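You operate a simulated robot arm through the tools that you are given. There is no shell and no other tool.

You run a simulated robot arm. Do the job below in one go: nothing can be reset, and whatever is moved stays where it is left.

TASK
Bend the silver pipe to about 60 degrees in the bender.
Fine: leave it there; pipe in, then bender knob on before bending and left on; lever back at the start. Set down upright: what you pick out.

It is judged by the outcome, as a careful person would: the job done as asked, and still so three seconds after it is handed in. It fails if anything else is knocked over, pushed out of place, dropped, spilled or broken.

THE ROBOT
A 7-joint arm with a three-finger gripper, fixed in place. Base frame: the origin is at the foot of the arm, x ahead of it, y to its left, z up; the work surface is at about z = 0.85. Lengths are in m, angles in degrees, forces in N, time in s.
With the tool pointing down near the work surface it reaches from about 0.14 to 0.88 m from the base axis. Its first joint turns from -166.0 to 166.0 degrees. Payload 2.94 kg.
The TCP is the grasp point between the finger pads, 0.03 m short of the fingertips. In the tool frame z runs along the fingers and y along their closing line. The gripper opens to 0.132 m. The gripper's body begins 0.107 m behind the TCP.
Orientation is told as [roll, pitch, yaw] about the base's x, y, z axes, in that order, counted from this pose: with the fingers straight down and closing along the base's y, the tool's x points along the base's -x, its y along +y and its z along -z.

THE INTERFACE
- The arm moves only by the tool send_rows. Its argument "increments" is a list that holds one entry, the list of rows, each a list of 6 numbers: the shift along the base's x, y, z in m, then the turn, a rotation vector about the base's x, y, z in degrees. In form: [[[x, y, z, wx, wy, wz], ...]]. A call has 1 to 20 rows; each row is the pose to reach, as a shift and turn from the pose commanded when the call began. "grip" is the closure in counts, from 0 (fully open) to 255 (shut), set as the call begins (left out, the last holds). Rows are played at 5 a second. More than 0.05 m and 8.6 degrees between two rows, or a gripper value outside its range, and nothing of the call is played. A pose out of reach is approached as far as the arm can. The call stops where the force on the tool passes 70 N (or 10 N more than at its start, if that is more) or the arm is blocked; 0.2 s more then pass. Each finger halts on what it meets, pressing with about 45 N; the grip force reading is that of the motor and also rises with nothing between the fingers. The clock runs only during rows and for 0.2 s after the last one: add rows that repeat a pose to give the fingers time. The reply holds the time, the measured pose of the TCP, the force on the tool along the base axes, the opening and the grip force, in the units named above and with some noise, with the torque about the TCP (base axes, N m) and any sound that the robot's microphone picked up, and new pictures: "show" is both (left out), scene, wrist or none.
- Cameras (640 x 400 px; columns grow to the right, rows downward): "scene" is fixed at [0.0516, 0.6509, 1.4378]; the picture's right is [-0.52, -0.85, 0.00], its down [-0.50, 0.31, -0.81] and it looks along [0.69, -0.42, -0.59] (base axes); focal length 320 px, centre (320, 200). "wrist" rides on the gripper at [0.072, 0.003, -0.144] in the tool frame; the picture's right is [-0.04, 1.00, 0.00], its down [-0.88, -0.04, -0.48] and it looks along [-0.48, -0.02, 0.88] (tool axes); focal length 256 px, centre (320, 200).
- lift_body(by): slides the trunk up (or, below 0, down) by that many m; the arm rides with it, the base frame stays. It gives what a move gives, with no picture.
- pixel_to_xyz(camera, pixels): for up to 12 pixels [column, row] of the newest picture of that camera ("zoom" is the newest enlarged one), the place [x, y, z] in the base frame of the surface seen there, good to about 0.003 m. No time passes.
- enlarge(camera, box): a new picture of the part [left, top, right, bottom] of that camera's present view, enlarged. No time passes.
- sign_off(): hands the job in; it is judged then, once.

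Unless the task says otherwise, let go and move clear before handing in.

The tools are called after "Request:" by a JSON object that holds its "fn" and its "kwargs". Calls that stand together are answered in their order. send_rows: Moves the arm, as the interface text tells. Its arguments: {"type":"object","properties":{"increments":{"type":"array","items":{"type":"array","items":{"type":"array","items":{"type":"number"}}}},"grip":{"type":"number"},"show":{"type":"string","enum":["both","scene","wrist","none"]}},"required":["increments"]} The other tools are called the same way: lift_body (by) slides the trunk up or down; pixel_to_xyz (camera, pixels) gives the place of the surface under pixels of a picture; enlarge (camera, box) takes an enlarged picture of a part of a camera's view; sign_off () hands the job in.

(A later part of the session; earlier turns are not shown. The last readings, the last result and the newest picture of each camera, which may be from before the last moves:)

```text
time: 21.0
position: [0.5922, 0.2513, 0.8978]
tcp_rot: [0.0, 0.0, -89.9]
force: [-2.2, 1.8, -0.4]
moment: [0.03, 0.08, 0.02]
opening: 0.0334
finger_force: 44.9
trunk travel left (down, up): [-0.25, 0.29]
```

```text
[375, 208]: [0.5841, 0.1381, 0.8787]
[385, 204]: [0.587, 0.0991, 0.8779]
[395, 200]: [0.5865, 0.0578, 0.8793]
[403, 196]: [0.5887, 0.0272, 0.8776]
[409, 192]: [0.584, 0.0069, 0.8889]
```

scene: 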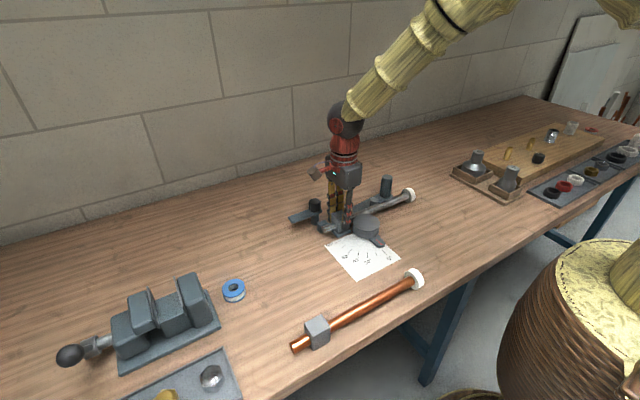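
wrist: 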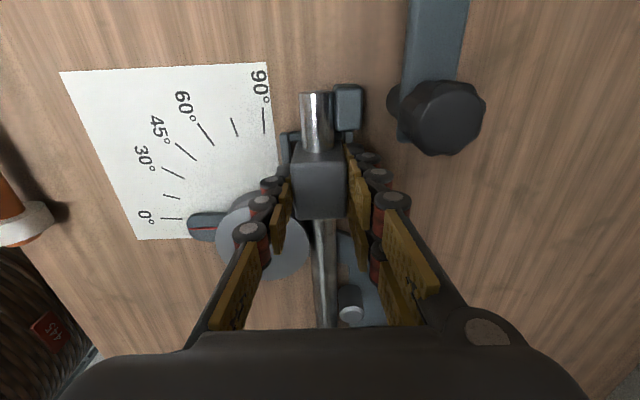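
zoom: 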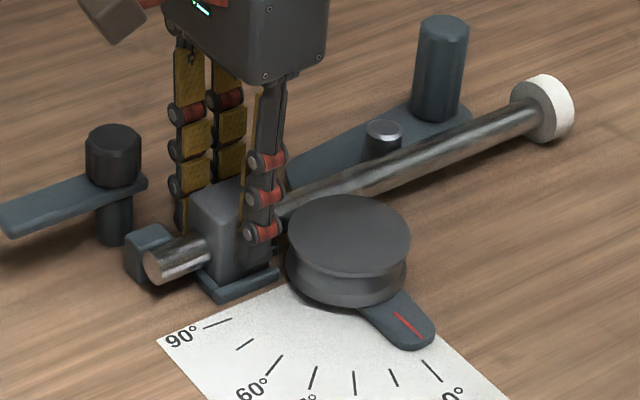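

The pipe is seated, with the block inside the frame walls and the short end beside the stop. I'll open slightly, to 0.046 m, and then rise straight up.

Request:
{"fn": "send_rows", "kwargs": {"increments": [[[0, 0, 0, 0, 0, 0], [0, 0, 0, 0, 0, 0], [0, 0, 0, 0, 0, 0]]], "grip": 166, "show": "wrist"}}

Request:
{"fn": "send_rows", "kwargs": {"increments": [[[0, 0, 0.01, 0, 0, 0], [0, 0, 0.03, 0, 0, 0], [0, 0, 0.06, 0, 0, 0], [0, 0, 0.09, 0, 0, 0], [0, 0, 0.11, 0, 0, 0], [0, 0, 0.11, 0, 0, 0], [0, 0, 0.11, 0, 0, 0]]]}}

```text
time: 21.8
position: [0.592, 0.2521, 0.8989]
tcp_rot: [0.0, 0.0, -89.9]
force: [-0.1, 1.1, 0.4]
moment: [-0.01, -0.02, -0.03]
opening: 0.0462
finger_force: 0.1
trunk travel left (down, up): [-0.25, 0.29]
```

wrist: 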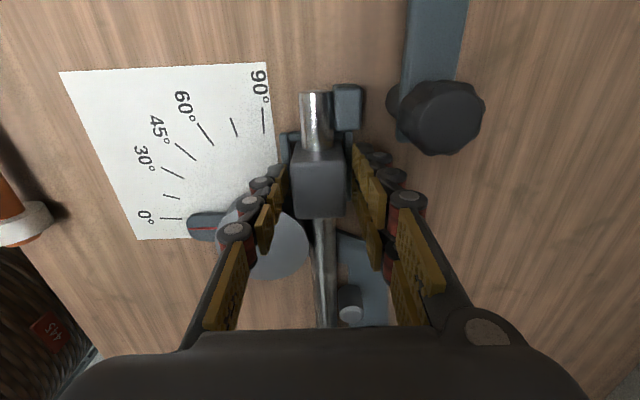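

```text
time: 23.4
position: [0.592, 0.2511, 1.0086]
tcp_rot: [0.0, -0.1, -89.9]
force: [0.9, -0.3, 0.3]
moment: [-0.01, -0.02, -0.01]
opening: 0.0461
finger_force: 0.0
trunk travel left (down, up): [-0.25, 0.29]
```

scene: 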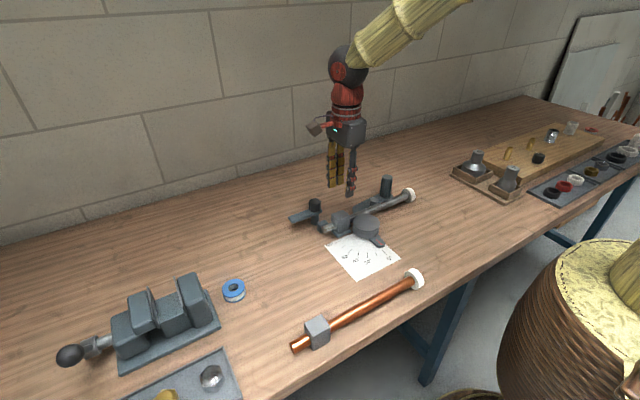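
wrist: 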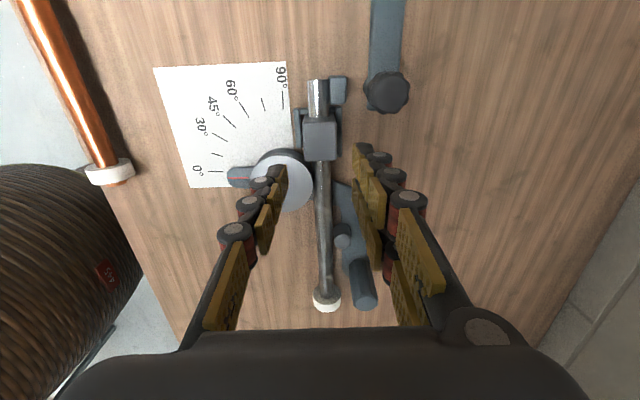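

The pipe stayed in place, with its block at wrist pixels (303–338, 118–160). Next is the knob at about (388, 92), so I'll zoom in to locate its centre and the arm.

Request:
{"fn": "enlarge", "kwargs": {"camera": "wrist", "box": [290, 0, 440, 170]}}

Request:
{"fn": "pixel_to_xyz", "kwargs": {"camera": "wrist", "pixels": [[389, 92], [375, 92], [404, 92], [389, 80], [389, 107], [373, 60], [403, 60], [385, 30], [375, 20], [401, 20], [371, 105], [366, 92]]}}

Request:
{"fn": "pixel_to_xyz", "kwargs": {"camera": "scene", "pixels": [[314, 202], [310, 206], [319, 205], [314, 199], [294, 218], [302, 214], [300, 221]]}}

```text
2.35 times, centred on (365, 85) of wrist
```

zoom: 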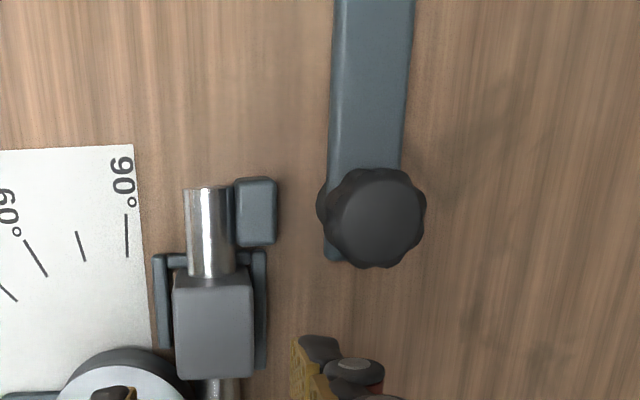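

```text
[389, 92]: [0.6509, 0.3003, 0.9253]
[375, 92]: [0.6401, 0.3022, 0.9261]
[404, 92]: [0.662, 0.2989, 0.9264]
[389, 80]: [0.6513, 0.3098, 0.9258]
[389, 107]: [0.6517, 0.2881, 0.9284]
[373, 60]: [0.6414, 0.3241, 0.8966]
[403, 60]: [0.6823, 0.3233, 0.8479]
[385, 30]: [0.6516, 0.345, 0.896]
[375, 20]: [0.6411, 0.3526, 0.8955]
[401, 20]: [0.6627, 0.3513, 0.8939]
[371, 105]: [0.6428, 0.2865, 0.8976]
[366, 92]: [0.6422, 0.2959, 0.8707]
```

```text
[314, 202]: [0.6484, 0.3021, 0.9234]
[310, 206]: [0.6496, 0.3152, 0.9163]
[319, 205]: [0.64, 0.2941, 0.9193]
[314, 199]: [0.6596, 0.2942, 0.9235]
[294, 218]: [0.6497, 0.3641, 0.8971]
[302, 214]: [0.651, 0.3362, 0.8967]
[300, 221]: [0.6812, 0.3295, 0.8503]
```

The knob centre is at (0.651, 0.2995) with its top at 0.9265 and a diameter of about 31 mm. The clamp arm's top is at 0.896. I'll open to 0.06, move over the knob and descend so the tips stop just above the arm.

Request:
{"fn": "send_rows", "kwargs": {"increments": [[[0.02, 0.016, 0, 0, 0, 0], [0.04, 0.032, 0, 0, 0, 0], [0.0595, 0.048, 0, 0, 0, 0], [0.0595, 0.048, 0, 0, 0, 0], [0.0595, 0.048, -0.02, 0, 0, 0], [0.0595, 0.048, -0.04, 0, 0, 0], [0.0595, 0.048, -0.04, 0, 0, 0], [0.0595, 0.048, -0.04, 0, 0, 0]]], "grip": 135}}

```text
time: 25.2
position: [0.6513, 0.2992, 0.9701]
tcp_rot: [0.0, 0.0, -90.0]
force: [-0.1, 0.0, -0.4]
moment: [0.02, 0.0, -0.01]
opening: 0.0622
finger_force: 0.1
trunk travel left (down, up): [-0.25, 0.29]
```

scene: 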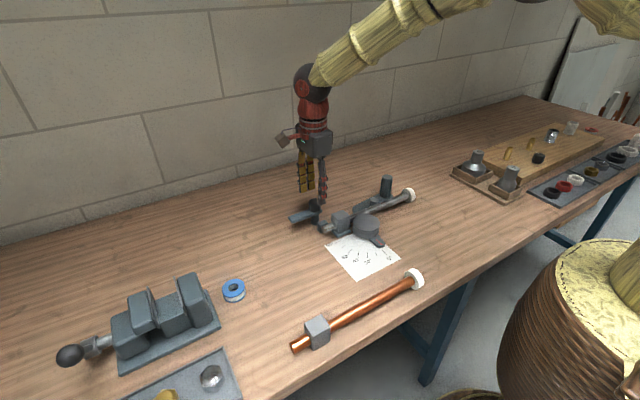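
wrist: 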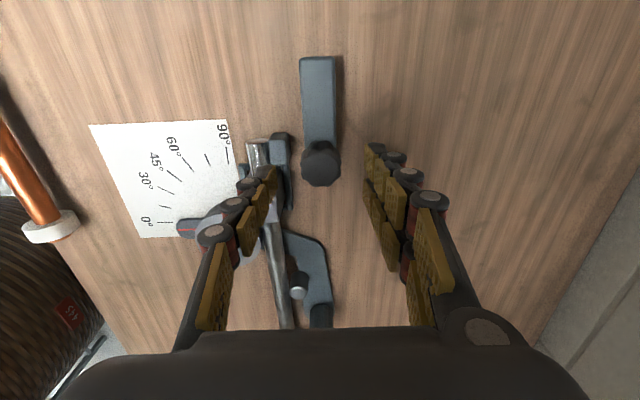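

The knob is centred between the fingers at wrist pixel (320,165). I'll descend to z≈0.934 and close on it.

Request:
{"fn": "send_rows", "kwargs": {"increments": [[[0, 0, -0.012, 0, 0, 0], [0, 0, -0.024, 0, 0, 0], [0, 0, -0.034, 0, 0, 0], [0, 0, -0.034, 0, 0, 0], [0, 0, -0.034, 0, 0, 0]]]}}

Request:
{"fn": "send_rows", "kwargs": {"increments": [[[0, 0, 0, 0, 0, 0], [0, 0, 0, 0, 0, 0], [0, 0, 0, 0, 0, 0], [0, 0, 0, 0, 0, 0], [0, 0, 0, 0, 0, 0]]], "grip": 255}}

```text
time: 26.4
position: [0.6509, 0.2995, 0.935]
tcp_rot: [0.0, 0.0, -90.0]
force: [-0.2, 0.0, -0.5]
moment: [0.0, -0.01, 0.01]
opening: 0.062
finger_force: 0.0
trunk travel left (down, up): [-0.25, 0.29]
```

scene: 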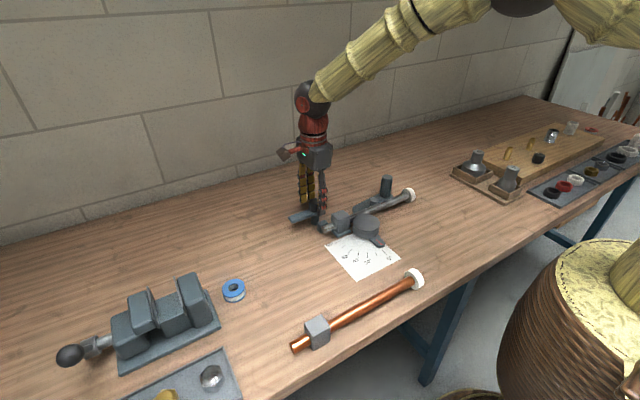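
wrist: 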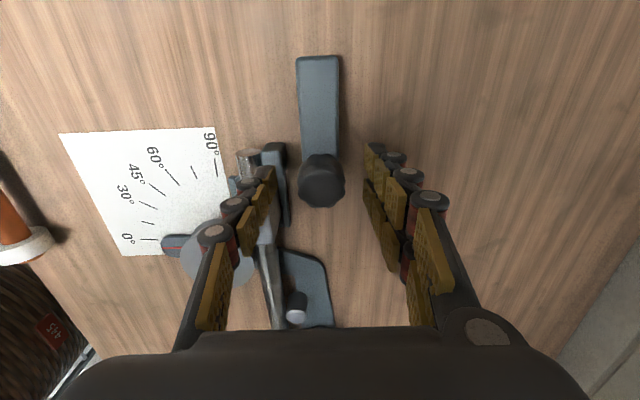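

```text
time: 27.6
position: [0.652, 0.2998, 0.935]
tcp_rot: [0.1, 0.1, -90.0]
force: [5.3, -0.6, -0.7]
moment: [0.01, -0.2, 0.04]
opening: 0.0314
finger_force: 44.3
trunk travel left (down, up): [-0.25, 0.29]
```

scene: 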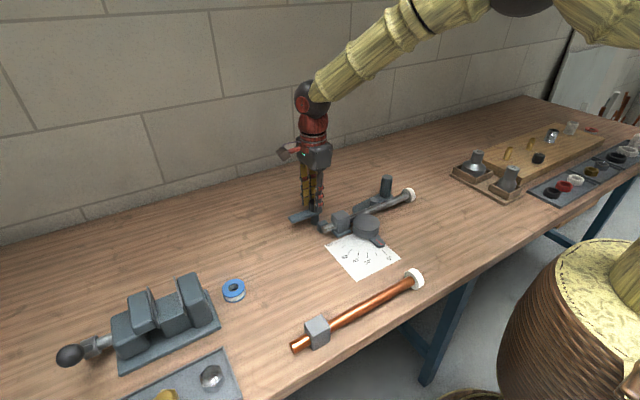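
wrist: 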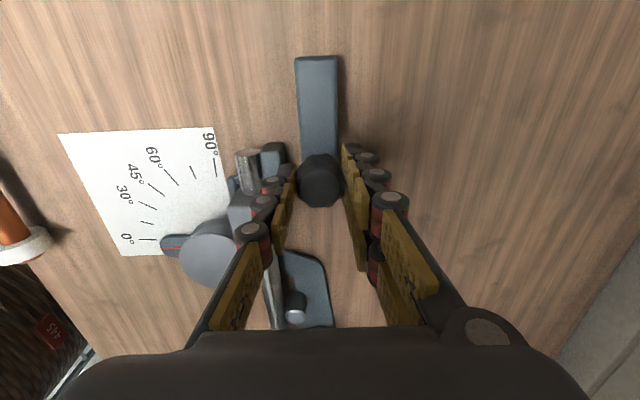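

The knob is gripped at 31.4 mm, with a small 5 N side force that suggests it is slightly to +x of me. I'll turn the first 24° counter-clockwise, which swings the arm from +y towards -x, and check the response.

Request:
{"fn": "send_rows", "kwargs": {"increments": [[[0.0008, 0, 0, 0, 0, 8], [0.0008, 0, 0, 0, 0, 16], [0.0008, 0, 0, 0, 0, 24], [0.0008, 0, 0, 0, 0, 24]]]}}

```text
time: 28.6
position: [0.6513, 0.2995, 0.9353]
tcp_rot: [-0.1, -0.1, -65.9]
force: [-4.2, -0.7, 3.4]
moment: [-0.05, 0.19, 0.0]
opening: 0.0318
finger_force: 45.0
trunk travel left (down, up): [-0.25, 0.29]
```

scene: 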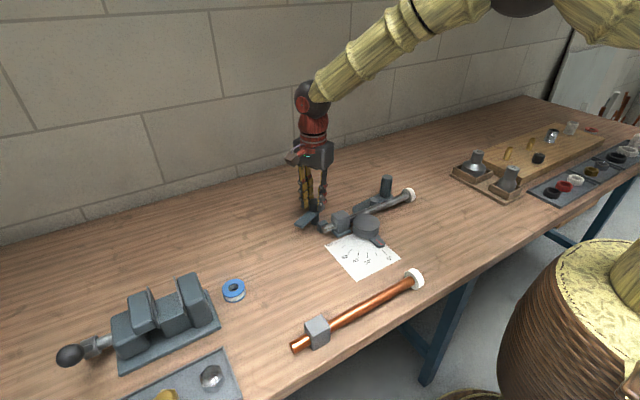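
wrist: 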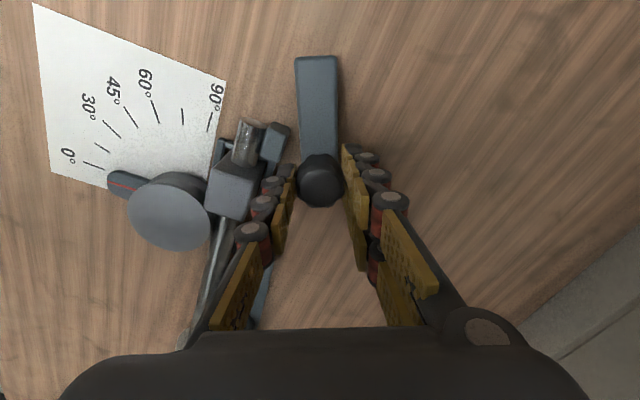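

The clamp arm turns with the knob and the scene picture shows it swinging towards the pipe. I'll keep turning.

Request:
{"fn": "send_rows", "kwargs": {"increments": [[[-0.0004, 0, 0, 0, 0, 8], [-0.0004, 0, 0, 0, 0, 16], [-0.0004, 0, 0, 0, 0, 24], [-0.0004, 0, 0, 0, 0, 32], [-0.0004, 0, 0, 0, 0, 40], [-0.0004, 0, 0, 0, 0, 40]]]}}

```text
time: 30.0
position: [0.6499, 0.2979, 0.9357]
tcp_rot: [-0.1, 0.1, -25.8]
force: [-14.8, -8.6, 3.7]
moment: [-0.38, 0.28, -0.05]
opening: 0.0316
finger_force: 44.9
trunk travel left (down, up): [-0.25, 0.29]
```

scene: 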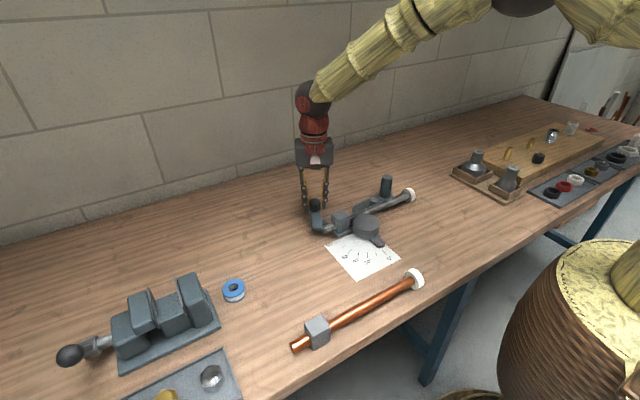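
wrist: 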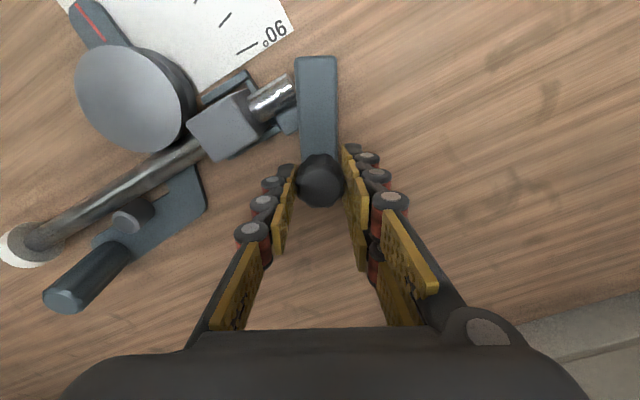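

The turn meets almost no torque (-0.05 N m), only a sideways pull of about 17 N because my grip is slightly off centre. I'll shift about 1.5 mm to follow it and go on turning.

Request:
{"fn": "send_rows", "kwargs": {"increments": [[[-0.001, -0.001, 0, 0, 0, 0], [-0.0015, -0.0015, 0, 0, 0, 6], [-0.0015, -0.0015, 0, 0, 0, 12], [-0.0015, -0.0015, 0, 0, 0, 12]]]}}

```text
time: 31.0
position: [0.6497, 0.2986, 0.9355]
tcp_rot: [-0.1, 0.1, -13.9]
force: [-10.7, -5.4, 0.2]
moment: [-0.13, 0.06, -0.03]
opening: 0.0313
finger_force: 45.2
trunk travel left (down, up): [-0.25, 0.29]
```

scene: 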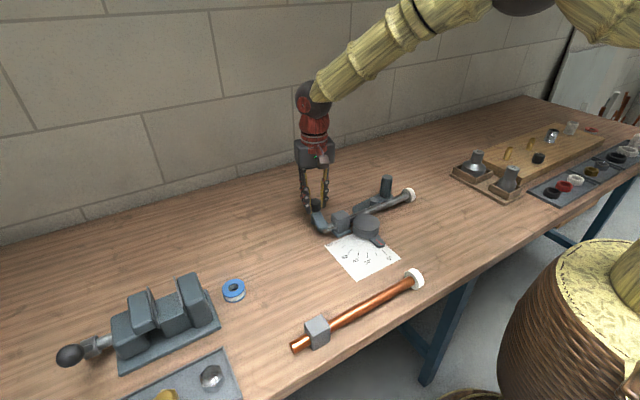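
wrist: 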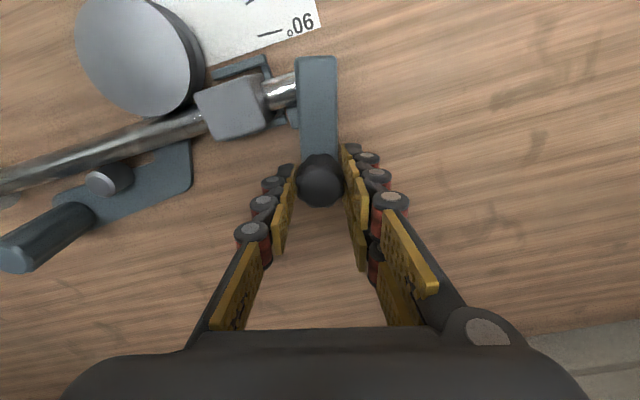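

The arm now covers part of the pipe's short end at wrist pixel (300, 90). I'll complete the turn to 90° in small steps.

Request:
{"fn": "send_rows", "kwargs": {"increments": [[[-0.0007, -0.0004, 0, 0, 0, 4.5], [-0.0007, -0.0004, 0, 0, 0, 9], [-0.0007, -0.0004, 0, 0, 0, 14], [-0.0007, -0.0004, 0, 0, 0, 14]]]}}

```text
time: 32.0
position: [0.6499, 0.2981, 0.9351]
tcp_rot: [0.0, 0.0, 0.1]
force: [-3.1, -7.7, -3.9]
moment: [-0.27, -0.44, 0.0]
opening: 0.0316
finger_force: 44.5
trunk travel left (down, up): [-0.25, 0.29]
```

scene: 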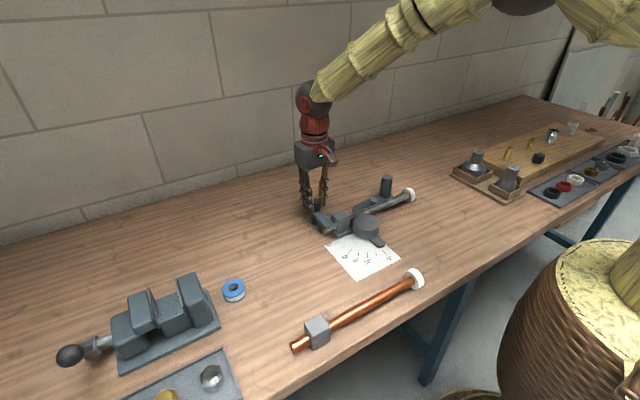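
wrist: 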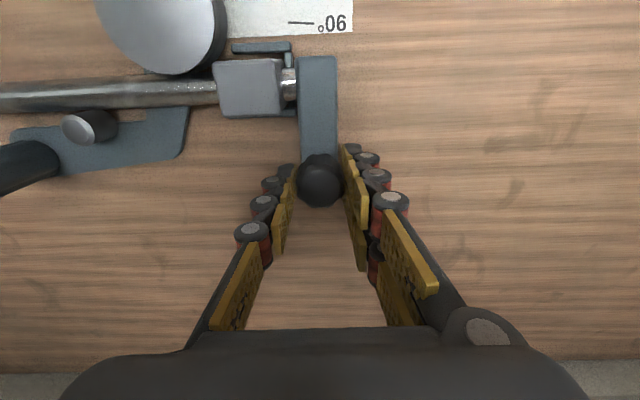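

At 90° the arm points along -x and lies across the pipe's short end, still with no torque. I'll nudge 4° further to feel whether there's an end stop.

Request:
{"fn": "send_rows", "kwargs": {"increments": [[[0, -0.0005, 0, 0, 0, 2], [0, -0.0005, 0, 0, 0, 4], [0, -0.0005, 0, 0, 0, 4]]]}}

Request:
{"fn": "enlarge", "kwargs": {"camera": "scene", "box": [280, 165, 420, 255]}}

```text
time: 32.8
position: [0.6483, 0.2965, 0.9356]
tcp_rot: [-0.1, 0.0, 4.0]
force: [-2.9, -6.8, -1.6]
moment: [-0.11, 0.31, -0.73]
opening: 0.0313
finger_force: 45.3
trunk travel left (down, up): [-0.25, 0.29]
```

scene: 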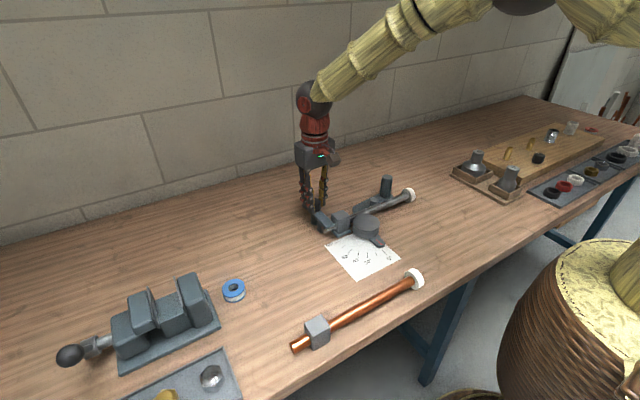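
wrist: 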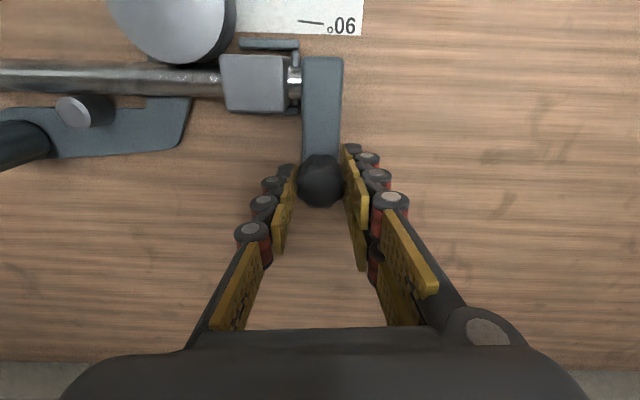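

```text
4.44 times, centred on (350, 210) of scene
```

zoom: 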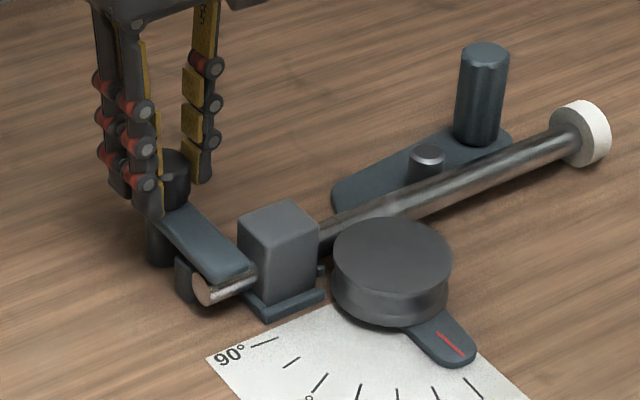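

The torque rose to -0.73 N m, so the knob is at its stop, and the zoom shows the arm lying across the pipe's short end. I'll release and rise.

Request:
{"fn": "send_rows", "kwargs": {"increments": [[[0, 0, 0, 0, 0, 0], [0, 0, 0, 0, 0, 0], [0, 0, 0, 0, 0, 0]]], "grip": 150, "show": "none"}}

Request:
{"fn": "send_rows", "kwargs": {"increments": [[[0, 0, 0.01, 0, 0, 0], [0, 0, 0.03, 0, 0, 0], [0, 0, 0.06, 0, 0, 0], [0, 0, 0.08, 0, 0, -2], [0, 0, 0.08, 0, 0, -4], [0, 0, 0.08, 0, 0, -4]]]}}

```text
time: 33.6
position: [0.6505, 0.2978, 0.9346]
tcp_rot: [0.0, 0.0, 4.2]
force: [-0.3, -0.7, -0.2]
moment: [-0.01, 0.0, 0.0]
opening: 0.0544
finger_force: 0.0
trunk travel left (down, up): [-0.25, 0.29]
```

```text
time: 35.0
position: [0.6493, 0.297, 1.015]
tcp_rot: [0.0, 0.0, 0.0]
force: [0.6, 0.2, 0.1]
moment: [0.02, -0.03, 0.01]
opening: 0.0547
finger_force: 0.0
trunk travel left (down, up): [-0.25, 0.29]
```

scene: 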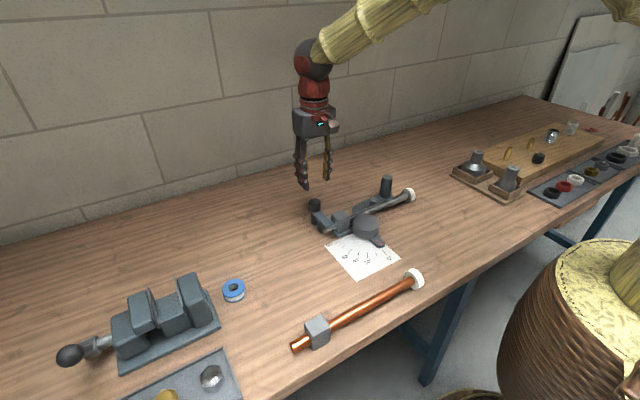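
wrist: 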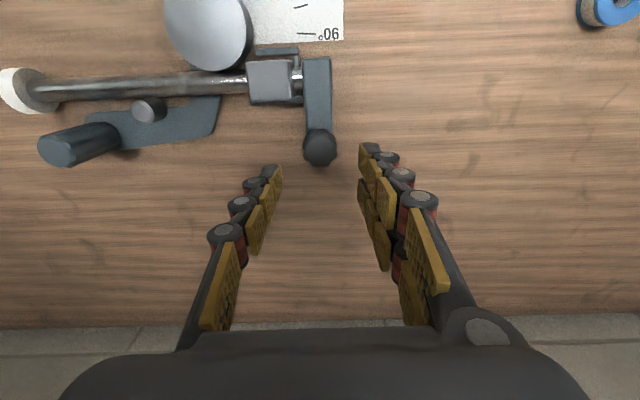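

The knob stayed on, with its arm across the pipe end at wrist pixel (318, 95). Now I'll measure the lever handle, whose top is near wrist pixel (57,148).

Request:
{"fn": "enlarge", "kwargs": {"camera": "wrist", "box": [0, 40, 260, 190]}}

Request:
{"fn": "pixel_to_xyz", "kwargs": {"camera": "wrist", "pixels": [[57, 148], [45, 148], [70, 150], [57, 138], [57, 160], [148, 112], [60, 92], [20, 95], [12, 90], [40, 88], [200, 82], [270, 80]]}}

Request:
{"fn": "pixel_to_xyz", "kwargs": {"camera": "scene", "pixels": [[386, 179], [381, 180], [391, 180], [386, 177], [386, 190], [374, 200], [412, 196], [405, 196], [390, 203], [370, 212], [366, 222], [380, 242]]}}

```text
2.46 times, centred on (130, 115) of wrist
```

zoom: 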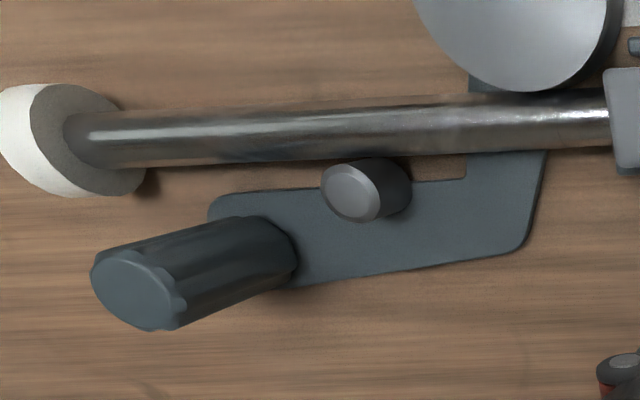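

```text
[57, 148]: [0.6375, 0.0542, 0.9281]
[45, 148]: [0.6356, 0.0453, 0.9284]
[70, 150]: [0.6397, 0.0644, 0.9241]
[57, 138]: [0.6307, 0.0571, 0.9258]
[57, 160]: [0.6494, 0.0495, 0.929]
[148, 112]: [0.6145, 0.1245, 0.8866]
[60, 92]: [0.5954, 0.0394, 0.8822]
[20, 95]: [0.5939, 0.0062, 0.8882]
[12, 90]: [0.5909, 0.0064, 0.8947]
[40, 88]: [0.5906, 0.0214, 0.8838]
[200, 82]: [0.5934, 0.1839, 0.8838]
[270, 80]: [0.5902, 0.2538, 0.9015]
```

```text
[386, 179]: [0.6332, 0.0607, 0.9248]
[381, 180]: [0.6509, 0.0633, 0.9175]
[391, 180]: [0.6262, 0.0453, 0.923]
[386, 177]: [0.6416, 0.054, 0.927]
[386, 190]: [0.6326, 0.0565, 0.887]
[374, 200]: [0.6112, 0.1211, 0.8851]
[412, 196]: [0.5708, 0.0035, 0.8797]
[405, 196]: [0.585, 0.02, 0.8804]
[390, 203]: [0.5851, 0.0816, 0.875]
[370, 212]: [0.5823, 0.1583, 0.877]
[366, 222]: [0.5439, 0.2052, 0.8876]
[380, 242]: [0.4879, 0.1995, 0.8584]
```

The handle's top is at about (0.639, 0.055, 0.928) and is about 25 mm across. The pivot is at (0.5475, 0.203), giving a radius of about 0.174. I'll hover above the handle with the closing line tangential to the swing, at yaw about -58.

Request:
{"fn": "send_rows", "kwargs": {"increments": [[[-0.0013, -0.0303, 0, 0, 0, -7.25], [-0.0026, -0.0605, 0, 0, 0, -14.5], [-0.0038, -0.0908, 0, 0, 0, -21.75], [-0.0051, -0.121, 0, 0, 0, -29], [-0.0064, -0.1513, 0, 0, 0, -36.25], [-0.0077, -0.1816, 0, 0, 0, -43.5], [-0.0089, -0.2118, 0, 0, 0, -50.75], [-0.0102, -0.2421, 0, 0, 0, -58], [-0.0102, -0.2421, 0, 0, 0, -58], [-0.0102, -0.2421, -0.02, 0, 0, -58], [-0.0102, -0.2421, -0.03, 0, 0, -58], [-0.0102, -0.2421, -0.03, 0, 0, -58]]], "grip": 140}}

```text
time: 37.6
position: [0.6395, 0.0548, 0.9852]
tcp_rot: [0.0, 0.0, -57.9]
force: [-0.3, -0.3, 0.1]
moment: [-0.03, 0.03, -0.03]
opening: 0.0597
finger_force: 0.0
trunk travel left (down, up): [-0.25, 0.29]
```

scene: 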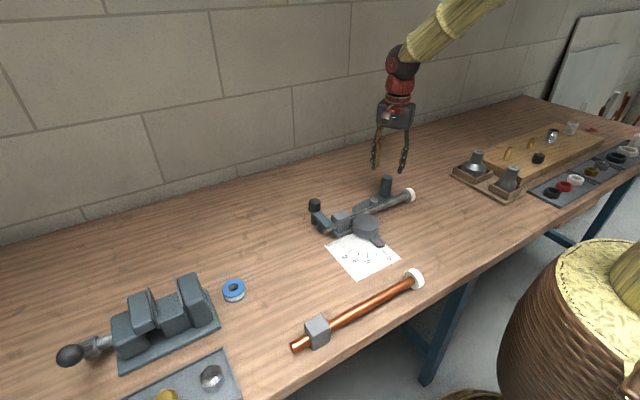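
wrist: 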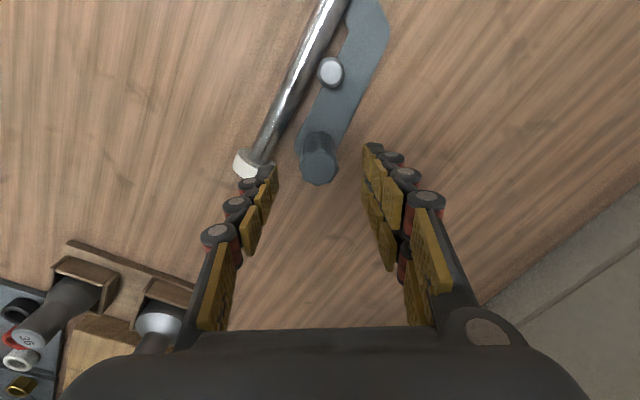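

The handle is centred between the fingers at pixel (319,165). I'll descend so the tips end at about z=0.896, above the pipe, and close on the handle.

Request:
{"fn": "send_rows", "kwargs": {"increments": [[[0, 0, -0.02, 0, 0, 0], [0, 0, -0.04, 0, 0, 0], [0, 0, -0.059, 0, 0, 0], [0, 0, -0.059, 0, 0, 0], [0, 0, -0.059, 0, 0, 0]]], "show": "wrist"}}

Request:
{"fn": "send_rows", "kwargs": {"increments": [[[0, 0, 0, 0, 0, 0], [0, 0, 0, 0, 0, 0], [0, 0, 0, 0, 0, 0], [0, 0, 0, 0, 0, 0], [0, 0, 0, 0, 0, 0]]], "grip": 255}}

```text
time: 38.8
position: [0.6404, 0.0552, 0.9268]
tcp_rot: [0.0, 0.0, -57.9]
force: [0.4, 0.3, -0.4]
moment: [-0.01, 0.0, -0.01]
opening: 0.0596
finger_force: 0.1
trunk travel left (down, up): [-0.25, 0.29]
```

wrist: 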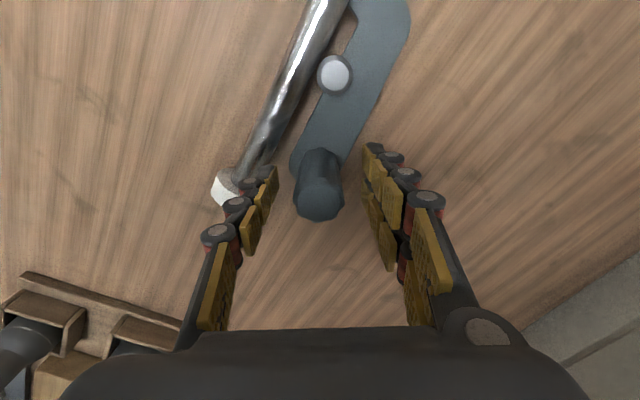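

```text
time: 40.0
position: [0.6395, 0.055, 0.9264]
tcp_rot: [-0.1, 0.0, -57.9]
force: [-5.0, -5.2, -0.3]
moment: [-0.11, 0.23, -0.21]
opening: 0.0318
finger_force: 44.7
trunk travel left (down, up): [-0.25, 0.29]
```

scene: 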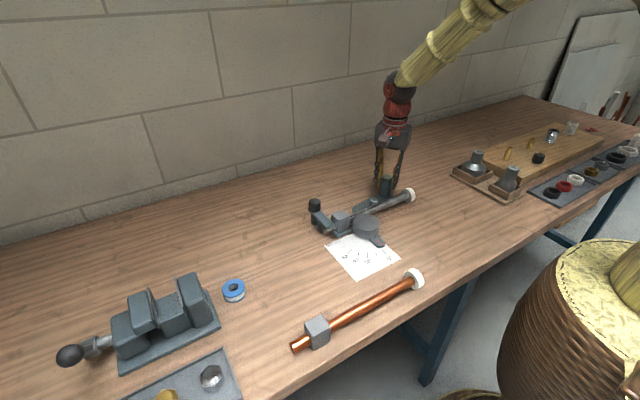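
wrist: 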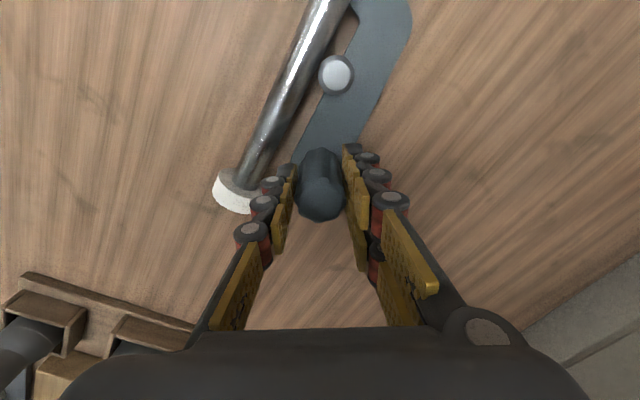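

I have the handle at 31.8 mm opening. I'll start the clockwise swing about the pivot with a first 10°, turning the gripper along with the lever, and watch the force.

Request:
{"fn": "send_rows", "kwargs": {"increments": [[[-0.0065, -0.0039, 0, 0, 0, -2.5], [-0.01325, -0.0074, 0, 0, 0, -5], [-0.0201, -0.0107, 0, 0, 0, -7.5], [-0.0271, -0.0136, 0, 0, 0, -10], [-0.0271, -0.0136, 0, 0, 0, -10]]]}}

```text
time: 41.2
position: [0.6132, 0.0409, 0.9256]
tcp_rot: [0.1, 0.0, -68.0]
force: [8.9, 0.1, -3.7]
moment: [-0.1, -0.39, -0.36]
opening: 0.0317
finger_force: 45.2
trunk travel left (down, up): [-0.25, 0.29]
```

scene: 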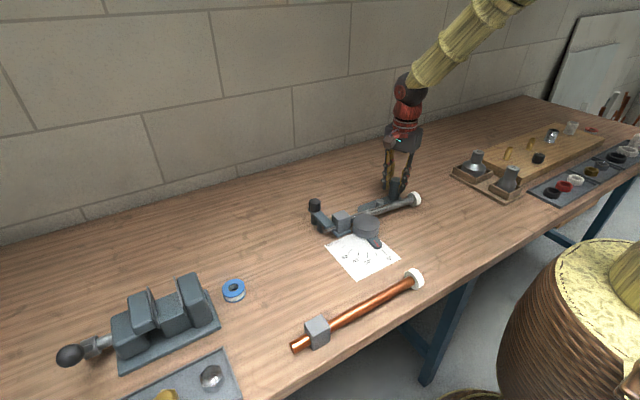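
wrist: 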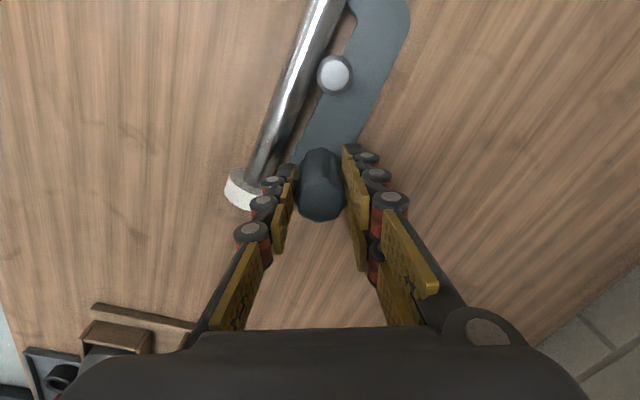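

Only about 9 N resists and the pipe's long end follows the roller, with the collar shifting in the wrist view. I'll continue to 30°.

Request:
{"fn": "send_rows", "kwargs": {"increments": [[[-0.0071, -0.0026, 0, 0, 0, -2.5], [-0.0143, -0.005, 0, 0, 0, -5], [-0.0216, -0.007, 0, 0, 0, -7.5], [-0.029, -0.0088, 0, 0, 0, -10], [-0.0365, -0.0101, 0, 0, 0, -12.5], [-0.044, -0.0112, 0, 0, 0, -15], [-0.0516, -0.0119, 0, 0, 0, -17.5], [-0.0592, -0.0123, 0, 0, 0, -20], [-0.0592, -0.0123, 0, 0, 0, -20]]]}}

Request:
{"fn": "enlarge", "kwargs": {"camera": "scene", "box": [290, 170, 440, 285]}}

```text
time: 43.2
position: [0.5519, 0.028, 0.9256]
tcp_rot: [-0.2, 0.1, -88.0]
force: [7.5, -15.3, 5.5]
moment: [-0.01, -0.46, -0.19]
opening: 0.0315
finger_force: 45.1
trunk travel left (down, up): [-0.25, 0.29]
```

scene: 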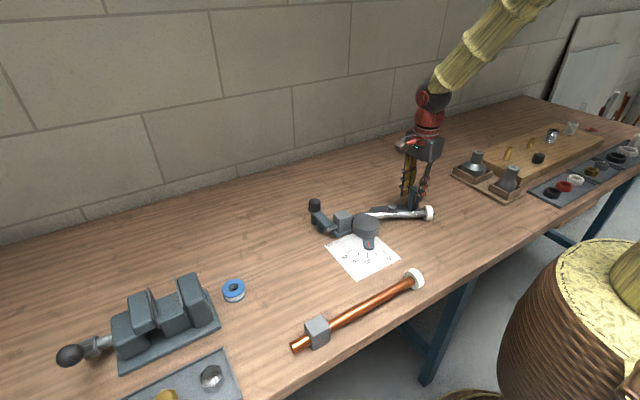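
wrist: 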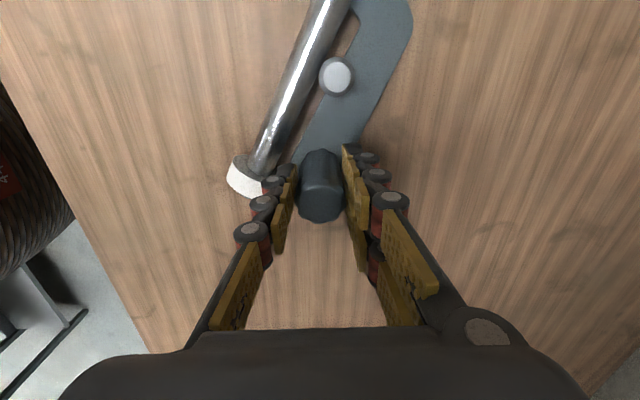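

```text
3.48 times, centred on (365, 228) of scene
```

zoom: 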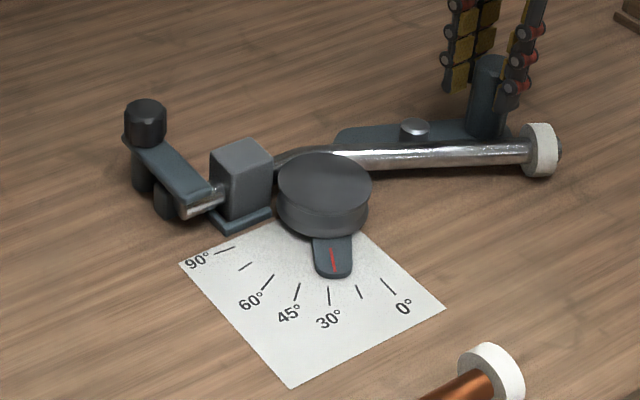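

The pointer reads 30° and the clamp arm and block are holding. The 15 N outward pull shows my radius is about 1.5 mm short, so I'll correct it and continue to 50°.

Request:
{"fn": "send_rows", "kwargs": {"increments": [[[-0.0076, -0.0008, 0, 0, 0, -2.5], [-0.0153, -0.0013, 0, 0, 0, -5], [-0.0229, -0.0005, 0, 0, 0, -7.5], [-0.0305, 0.0002, 0, 0, 0, -10], [-0.038, 0.0017, 0, 0, 0, -12.5], [-0.0455, 0.0031, 0, 0, 0, -15], [-0.0529, 0.0052, 0, 0, 0, -17.5], [-0.0603, 0.0073, 0, 0, 0, -20], [-0.0603, 0.0073, 0, 0, 0, -20]]]}}

Request:
{"fn": "enlarge", "kwargs": {"camera": "scene", "box": [290, 170, 450, 285]}}

```text
time: 45.2
position: [0.4926, 0.0367, 0.9263]
tcp_rot: [0.0, 0.0, -107.9]
force: [6.7, -6.9, -2.5]
moment: [-0.09, -0.32, -0.35]
opening: 0.0318
finger_force: 45.1
trunk travel left (down, up): [-0.25, 0.29]
```

scene: 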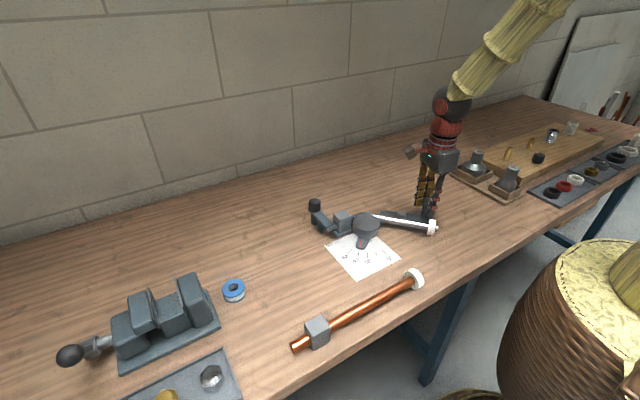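
wrist: 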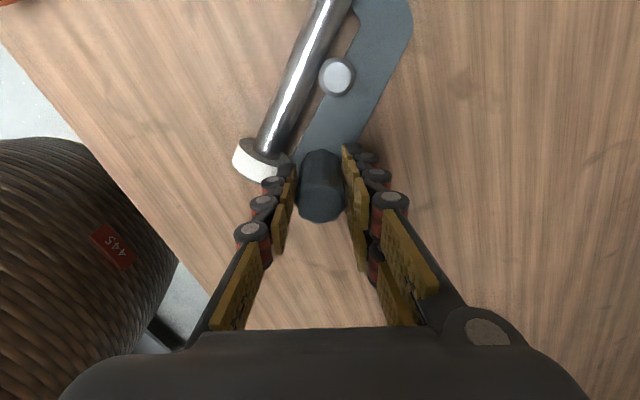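

```text
3.48 times, centred on (370, 228) of scene
```

zoom: 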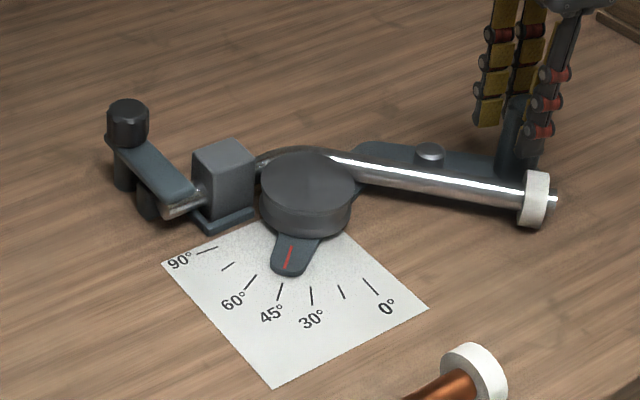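

The pointer reads about 50°, and forces stay under 10 N. I'll measure the actual pipe direction here to compare it with the pointer.

Request:
{"fn": "pixel_to_xyz", "kwargs": {"camera": "scene", "pixels": [[375, 217], [382, 219], [388, 220], [394, 221], [400, 222], [406, 223], [412, 224], [418, 225], [422, 226]]}}

Request:
{"fn": "pixel_to_xyz", "kwargs": {"camera": "wrist", "pixels": [[324, 15], [318, 30], [312, 45], [306, 60], [299, 75], [293, 90], [287, 105], [280, 120], [274, 135], [270, 145]]}}

Request:
{"fn": "enlarge", "kwargs": {"camera": "wrist", "box": [210, 0, 430, 230]}}

```text
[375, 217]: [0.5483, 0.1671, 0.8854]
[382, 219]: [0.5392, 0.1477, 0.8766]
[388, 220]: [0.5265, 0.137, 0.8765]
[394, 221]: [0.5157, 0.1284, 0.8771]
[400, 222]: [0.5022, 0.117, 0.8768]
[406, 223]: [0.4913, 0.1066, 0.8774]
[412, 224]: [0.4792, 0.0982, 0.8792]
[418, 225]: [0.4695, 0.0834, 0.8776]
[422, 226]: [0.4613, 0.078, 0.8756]
```

```text
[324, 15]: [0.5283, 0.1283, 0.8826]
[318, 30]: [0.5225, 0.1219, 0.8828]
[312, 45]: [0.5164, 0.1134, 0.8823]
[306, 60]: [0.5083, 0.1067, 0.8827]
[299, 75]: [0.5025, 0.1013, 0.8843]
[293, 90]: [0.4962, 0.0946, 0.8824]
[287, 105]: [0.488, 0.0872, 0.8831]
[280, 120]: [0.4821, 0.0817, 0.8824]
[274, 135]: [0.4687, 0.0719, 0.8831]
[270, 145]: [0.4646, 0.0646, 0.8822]
```

```text
1.74 times, centred on (320, 115) of wrist
```

zoom: 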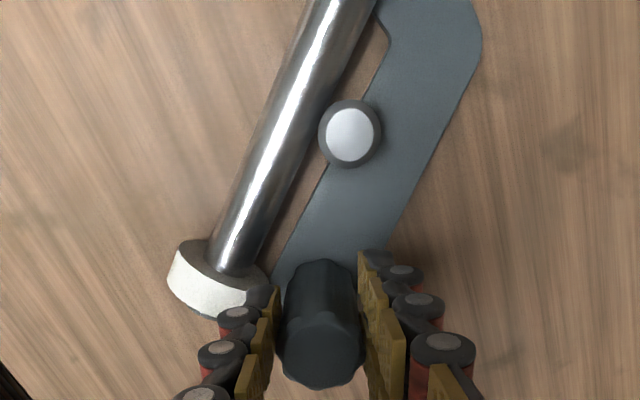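

The pipe itself measures about 47° with the pointer at 50°, so it lags a few degrees because of the roller play. I'll go to 60° on the pointer and measure again, approaching from below.

Request:
{"fn": "send_rows", "kwargs": {"increments": [[[-0.0072, 0.0024, 0, 0, 0, -2.5], [-0.0144, 0.0049, 0, 0, 0, -5], [-0.0212, 0.0082, 0, 0, 0, -7.5], [-0.028, 0.0115, 0, 0, 0, -10], [-0.028, 0.0115, 0, 0, 0, -10], [-0.028, 0.0115, 0, 0, 0, -10]]]}}

Request:
{"fn": "enlarge", "kwargs": {"camera": "scene", "box": [290, 170, 450, 285]}}

```text
time: 46.6
position: [0.4652, 0.0475, 0.9264]
tcp_rot: [0.1, 0.2, -118.0]
force: [4.6, -3.6, 10.5]
moment: [-0.24, -0.05, -0.08]
opening: 0.0318
finger_force: 45.0
trunk travel left (down, up): [-0.25, 0.29]
```

scene: 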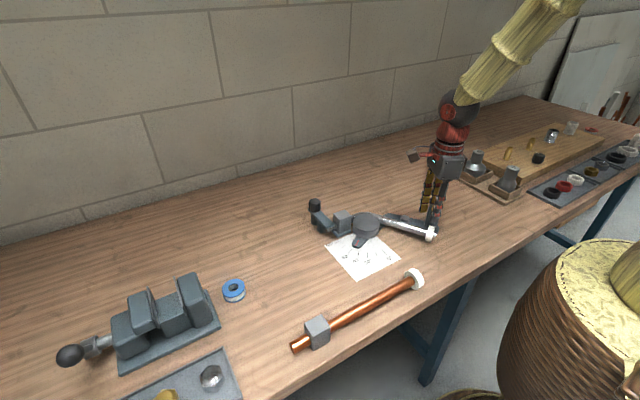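
wrist: 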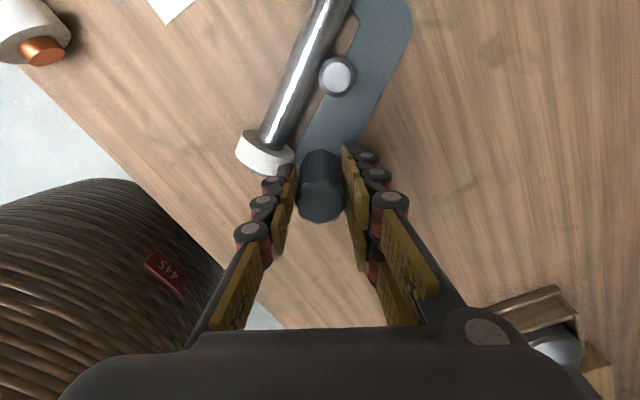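

```text
3.48 times, centred on (370, 228) of scene
```

zoom: 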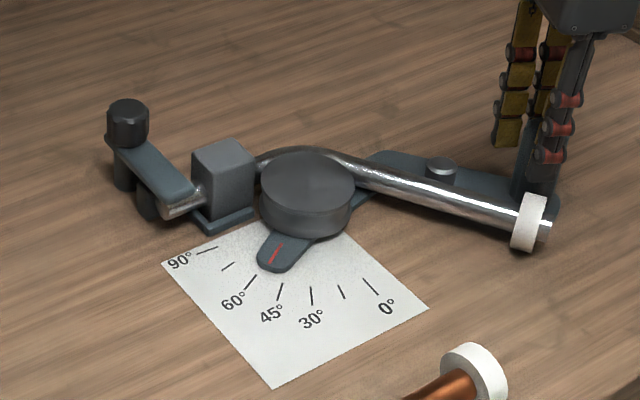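

The pointer is at about 60°. I'll measure the pipe's actual direction again.

Request:
{"fn": "pixel_to_xyz", "kwargs": {"camera": "wrist", "pixels": [[325, 12], [319, 27], [313, 42], [307, 57], [301, 72], [295, 87], [289, 102], [283, 117], [277, 132]]}}

Request:
{"fn": "pixel_to_xyz", "kwargs": {"camera": "scene", "pixels": [[384, 218], [389, 220], [394, 222], [399, 224], [404, 226], [409, 227], [414, 229], [418, 231], [365, 224], [357, 241], [352, 245]]}}

Request:
{"fn": "enlarge", "kwargs": {"camera": "scene", "box": [330, 205, 390, 255]}}

```text
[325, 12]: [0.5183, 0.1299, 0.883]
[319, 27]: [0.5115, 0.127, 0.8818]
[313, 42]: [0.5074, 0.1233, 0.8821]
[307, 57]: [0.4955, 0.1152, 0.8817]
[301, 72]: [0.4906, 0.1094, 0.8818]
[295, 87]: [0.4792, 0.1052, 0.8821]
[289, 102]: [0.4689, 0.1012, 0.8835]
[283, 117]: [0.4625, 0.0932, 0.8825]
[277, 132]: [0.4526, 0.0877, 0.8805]
```

```text
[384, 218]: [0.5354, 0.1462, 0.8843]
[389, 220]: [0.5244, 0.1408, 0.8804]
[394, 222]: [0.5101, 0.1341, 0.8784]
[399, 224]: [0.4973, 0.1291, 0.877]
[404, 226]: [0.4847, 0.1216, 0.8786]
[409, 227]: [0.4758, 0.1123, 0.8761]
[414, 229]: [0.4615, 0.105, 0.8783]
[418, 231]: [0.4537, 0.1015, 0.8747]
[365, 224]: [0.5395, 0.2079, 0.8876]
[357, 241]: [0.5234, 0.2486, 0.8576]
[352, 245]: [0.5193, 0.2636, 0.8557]
```

```text
8.00 times, centred on (360, 230) of scene
```

zoom: 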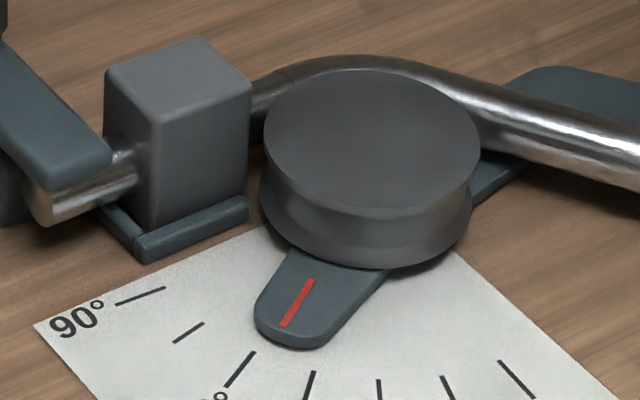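

The pointer reads about 59–60°, but my pipe measurement is only good to about 3°. I'll zoom in and pick along the pipe's edges for a better value.

Request:
{"fn": "enlarge", "kwargs": {"camera": "wrist", "box": [230, 0, 430, 125]}}

Request:
{"fn": "enlarge", "kwargs": {"camera": "scene", "box": [370, 200, 450, 250]}}

```text
3.20 times, centred on (330, 62) of wrist
```

zoom: 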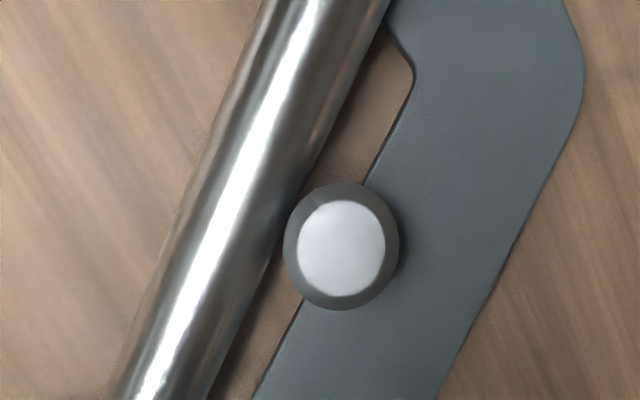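

```text
8.00 times, centred on (410, 225) of scene
```

zoom: 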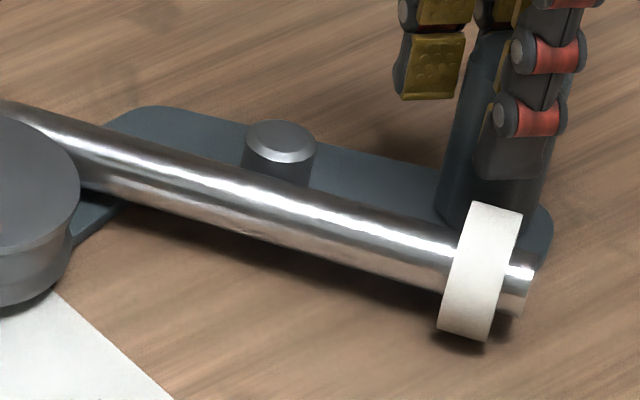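

Two views put the pipe at about 57.5° under load with the pointer at 60°. To learn the springback before bending further, I'll back the lever off 10° and compare the pipe's position in the scene zoom.

Request:
{"fn": "send_rows", "kwargs": {"increments": [[[0.0068, -0.0033, 0, 0, 0, 2.5], [0.0136, -0.0066, 0, 0, 0, 5], [0.0208, -0.0091, 0, 0, 0, 7.5], [0.028, -0.0115, 0, 0, 0, 10], [0.028, -0.0115, 0, 0, 0, 10], [0.028, -0.0115, 0, 0, 0, 10]]]}}

Request:
{"fn": "enlarge", "kwargs": {"camera": "scene", "box": [370, 200, 450, 250]}}

Request:
{"fn": "enlarge", "kwargs": {"camera": "wrist", "box": [210, 0, 430, 230]}}

```text
time: 48.0
position: [0.4919, 0.0359, 0.9252]
tcp_rot: [-0.1, 0.1, -107.9]
force: [1.7, 1.0, 6.8]
moment: [0.0, 0.0, -0.13]
opening: 0.0314
finger_force: 45.2
trunk travel left (down, up): [-0.25, 0.29]
```

scene: 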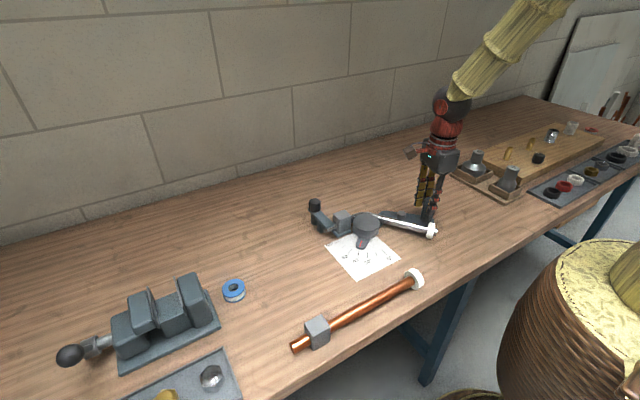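
wrist: 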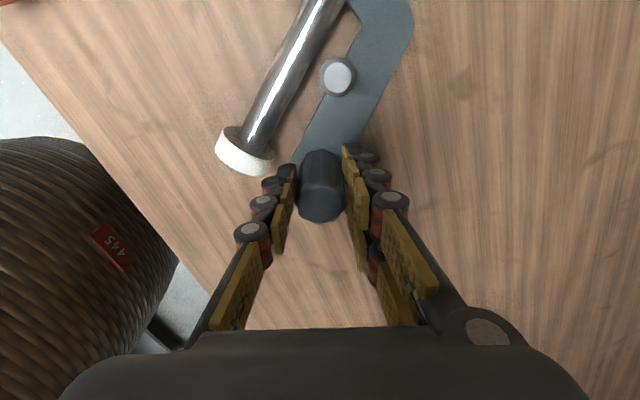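

```text
8.00 times, centred on (410, 225) of scene
```

zoom: 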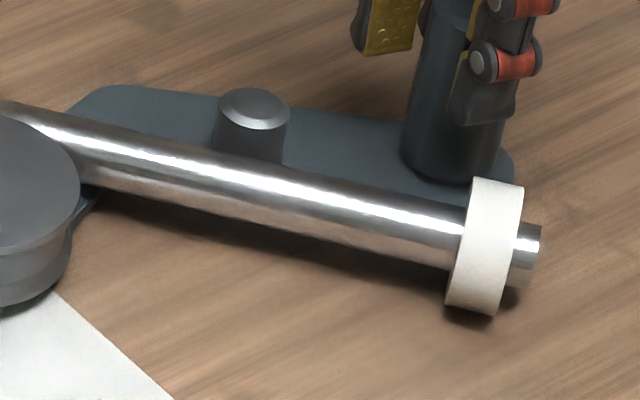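

```text
1.74 times, centred on (320, 115) of wrist
```

zoom: 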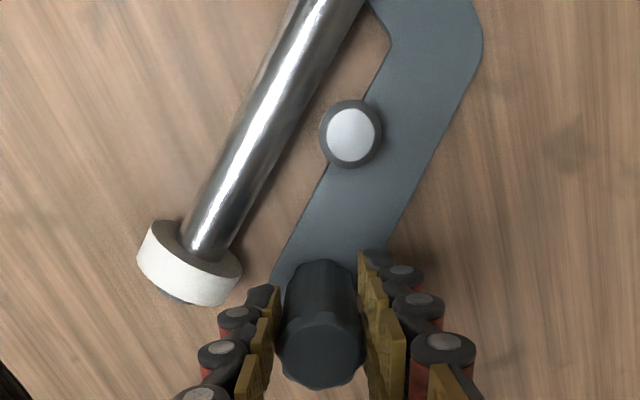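

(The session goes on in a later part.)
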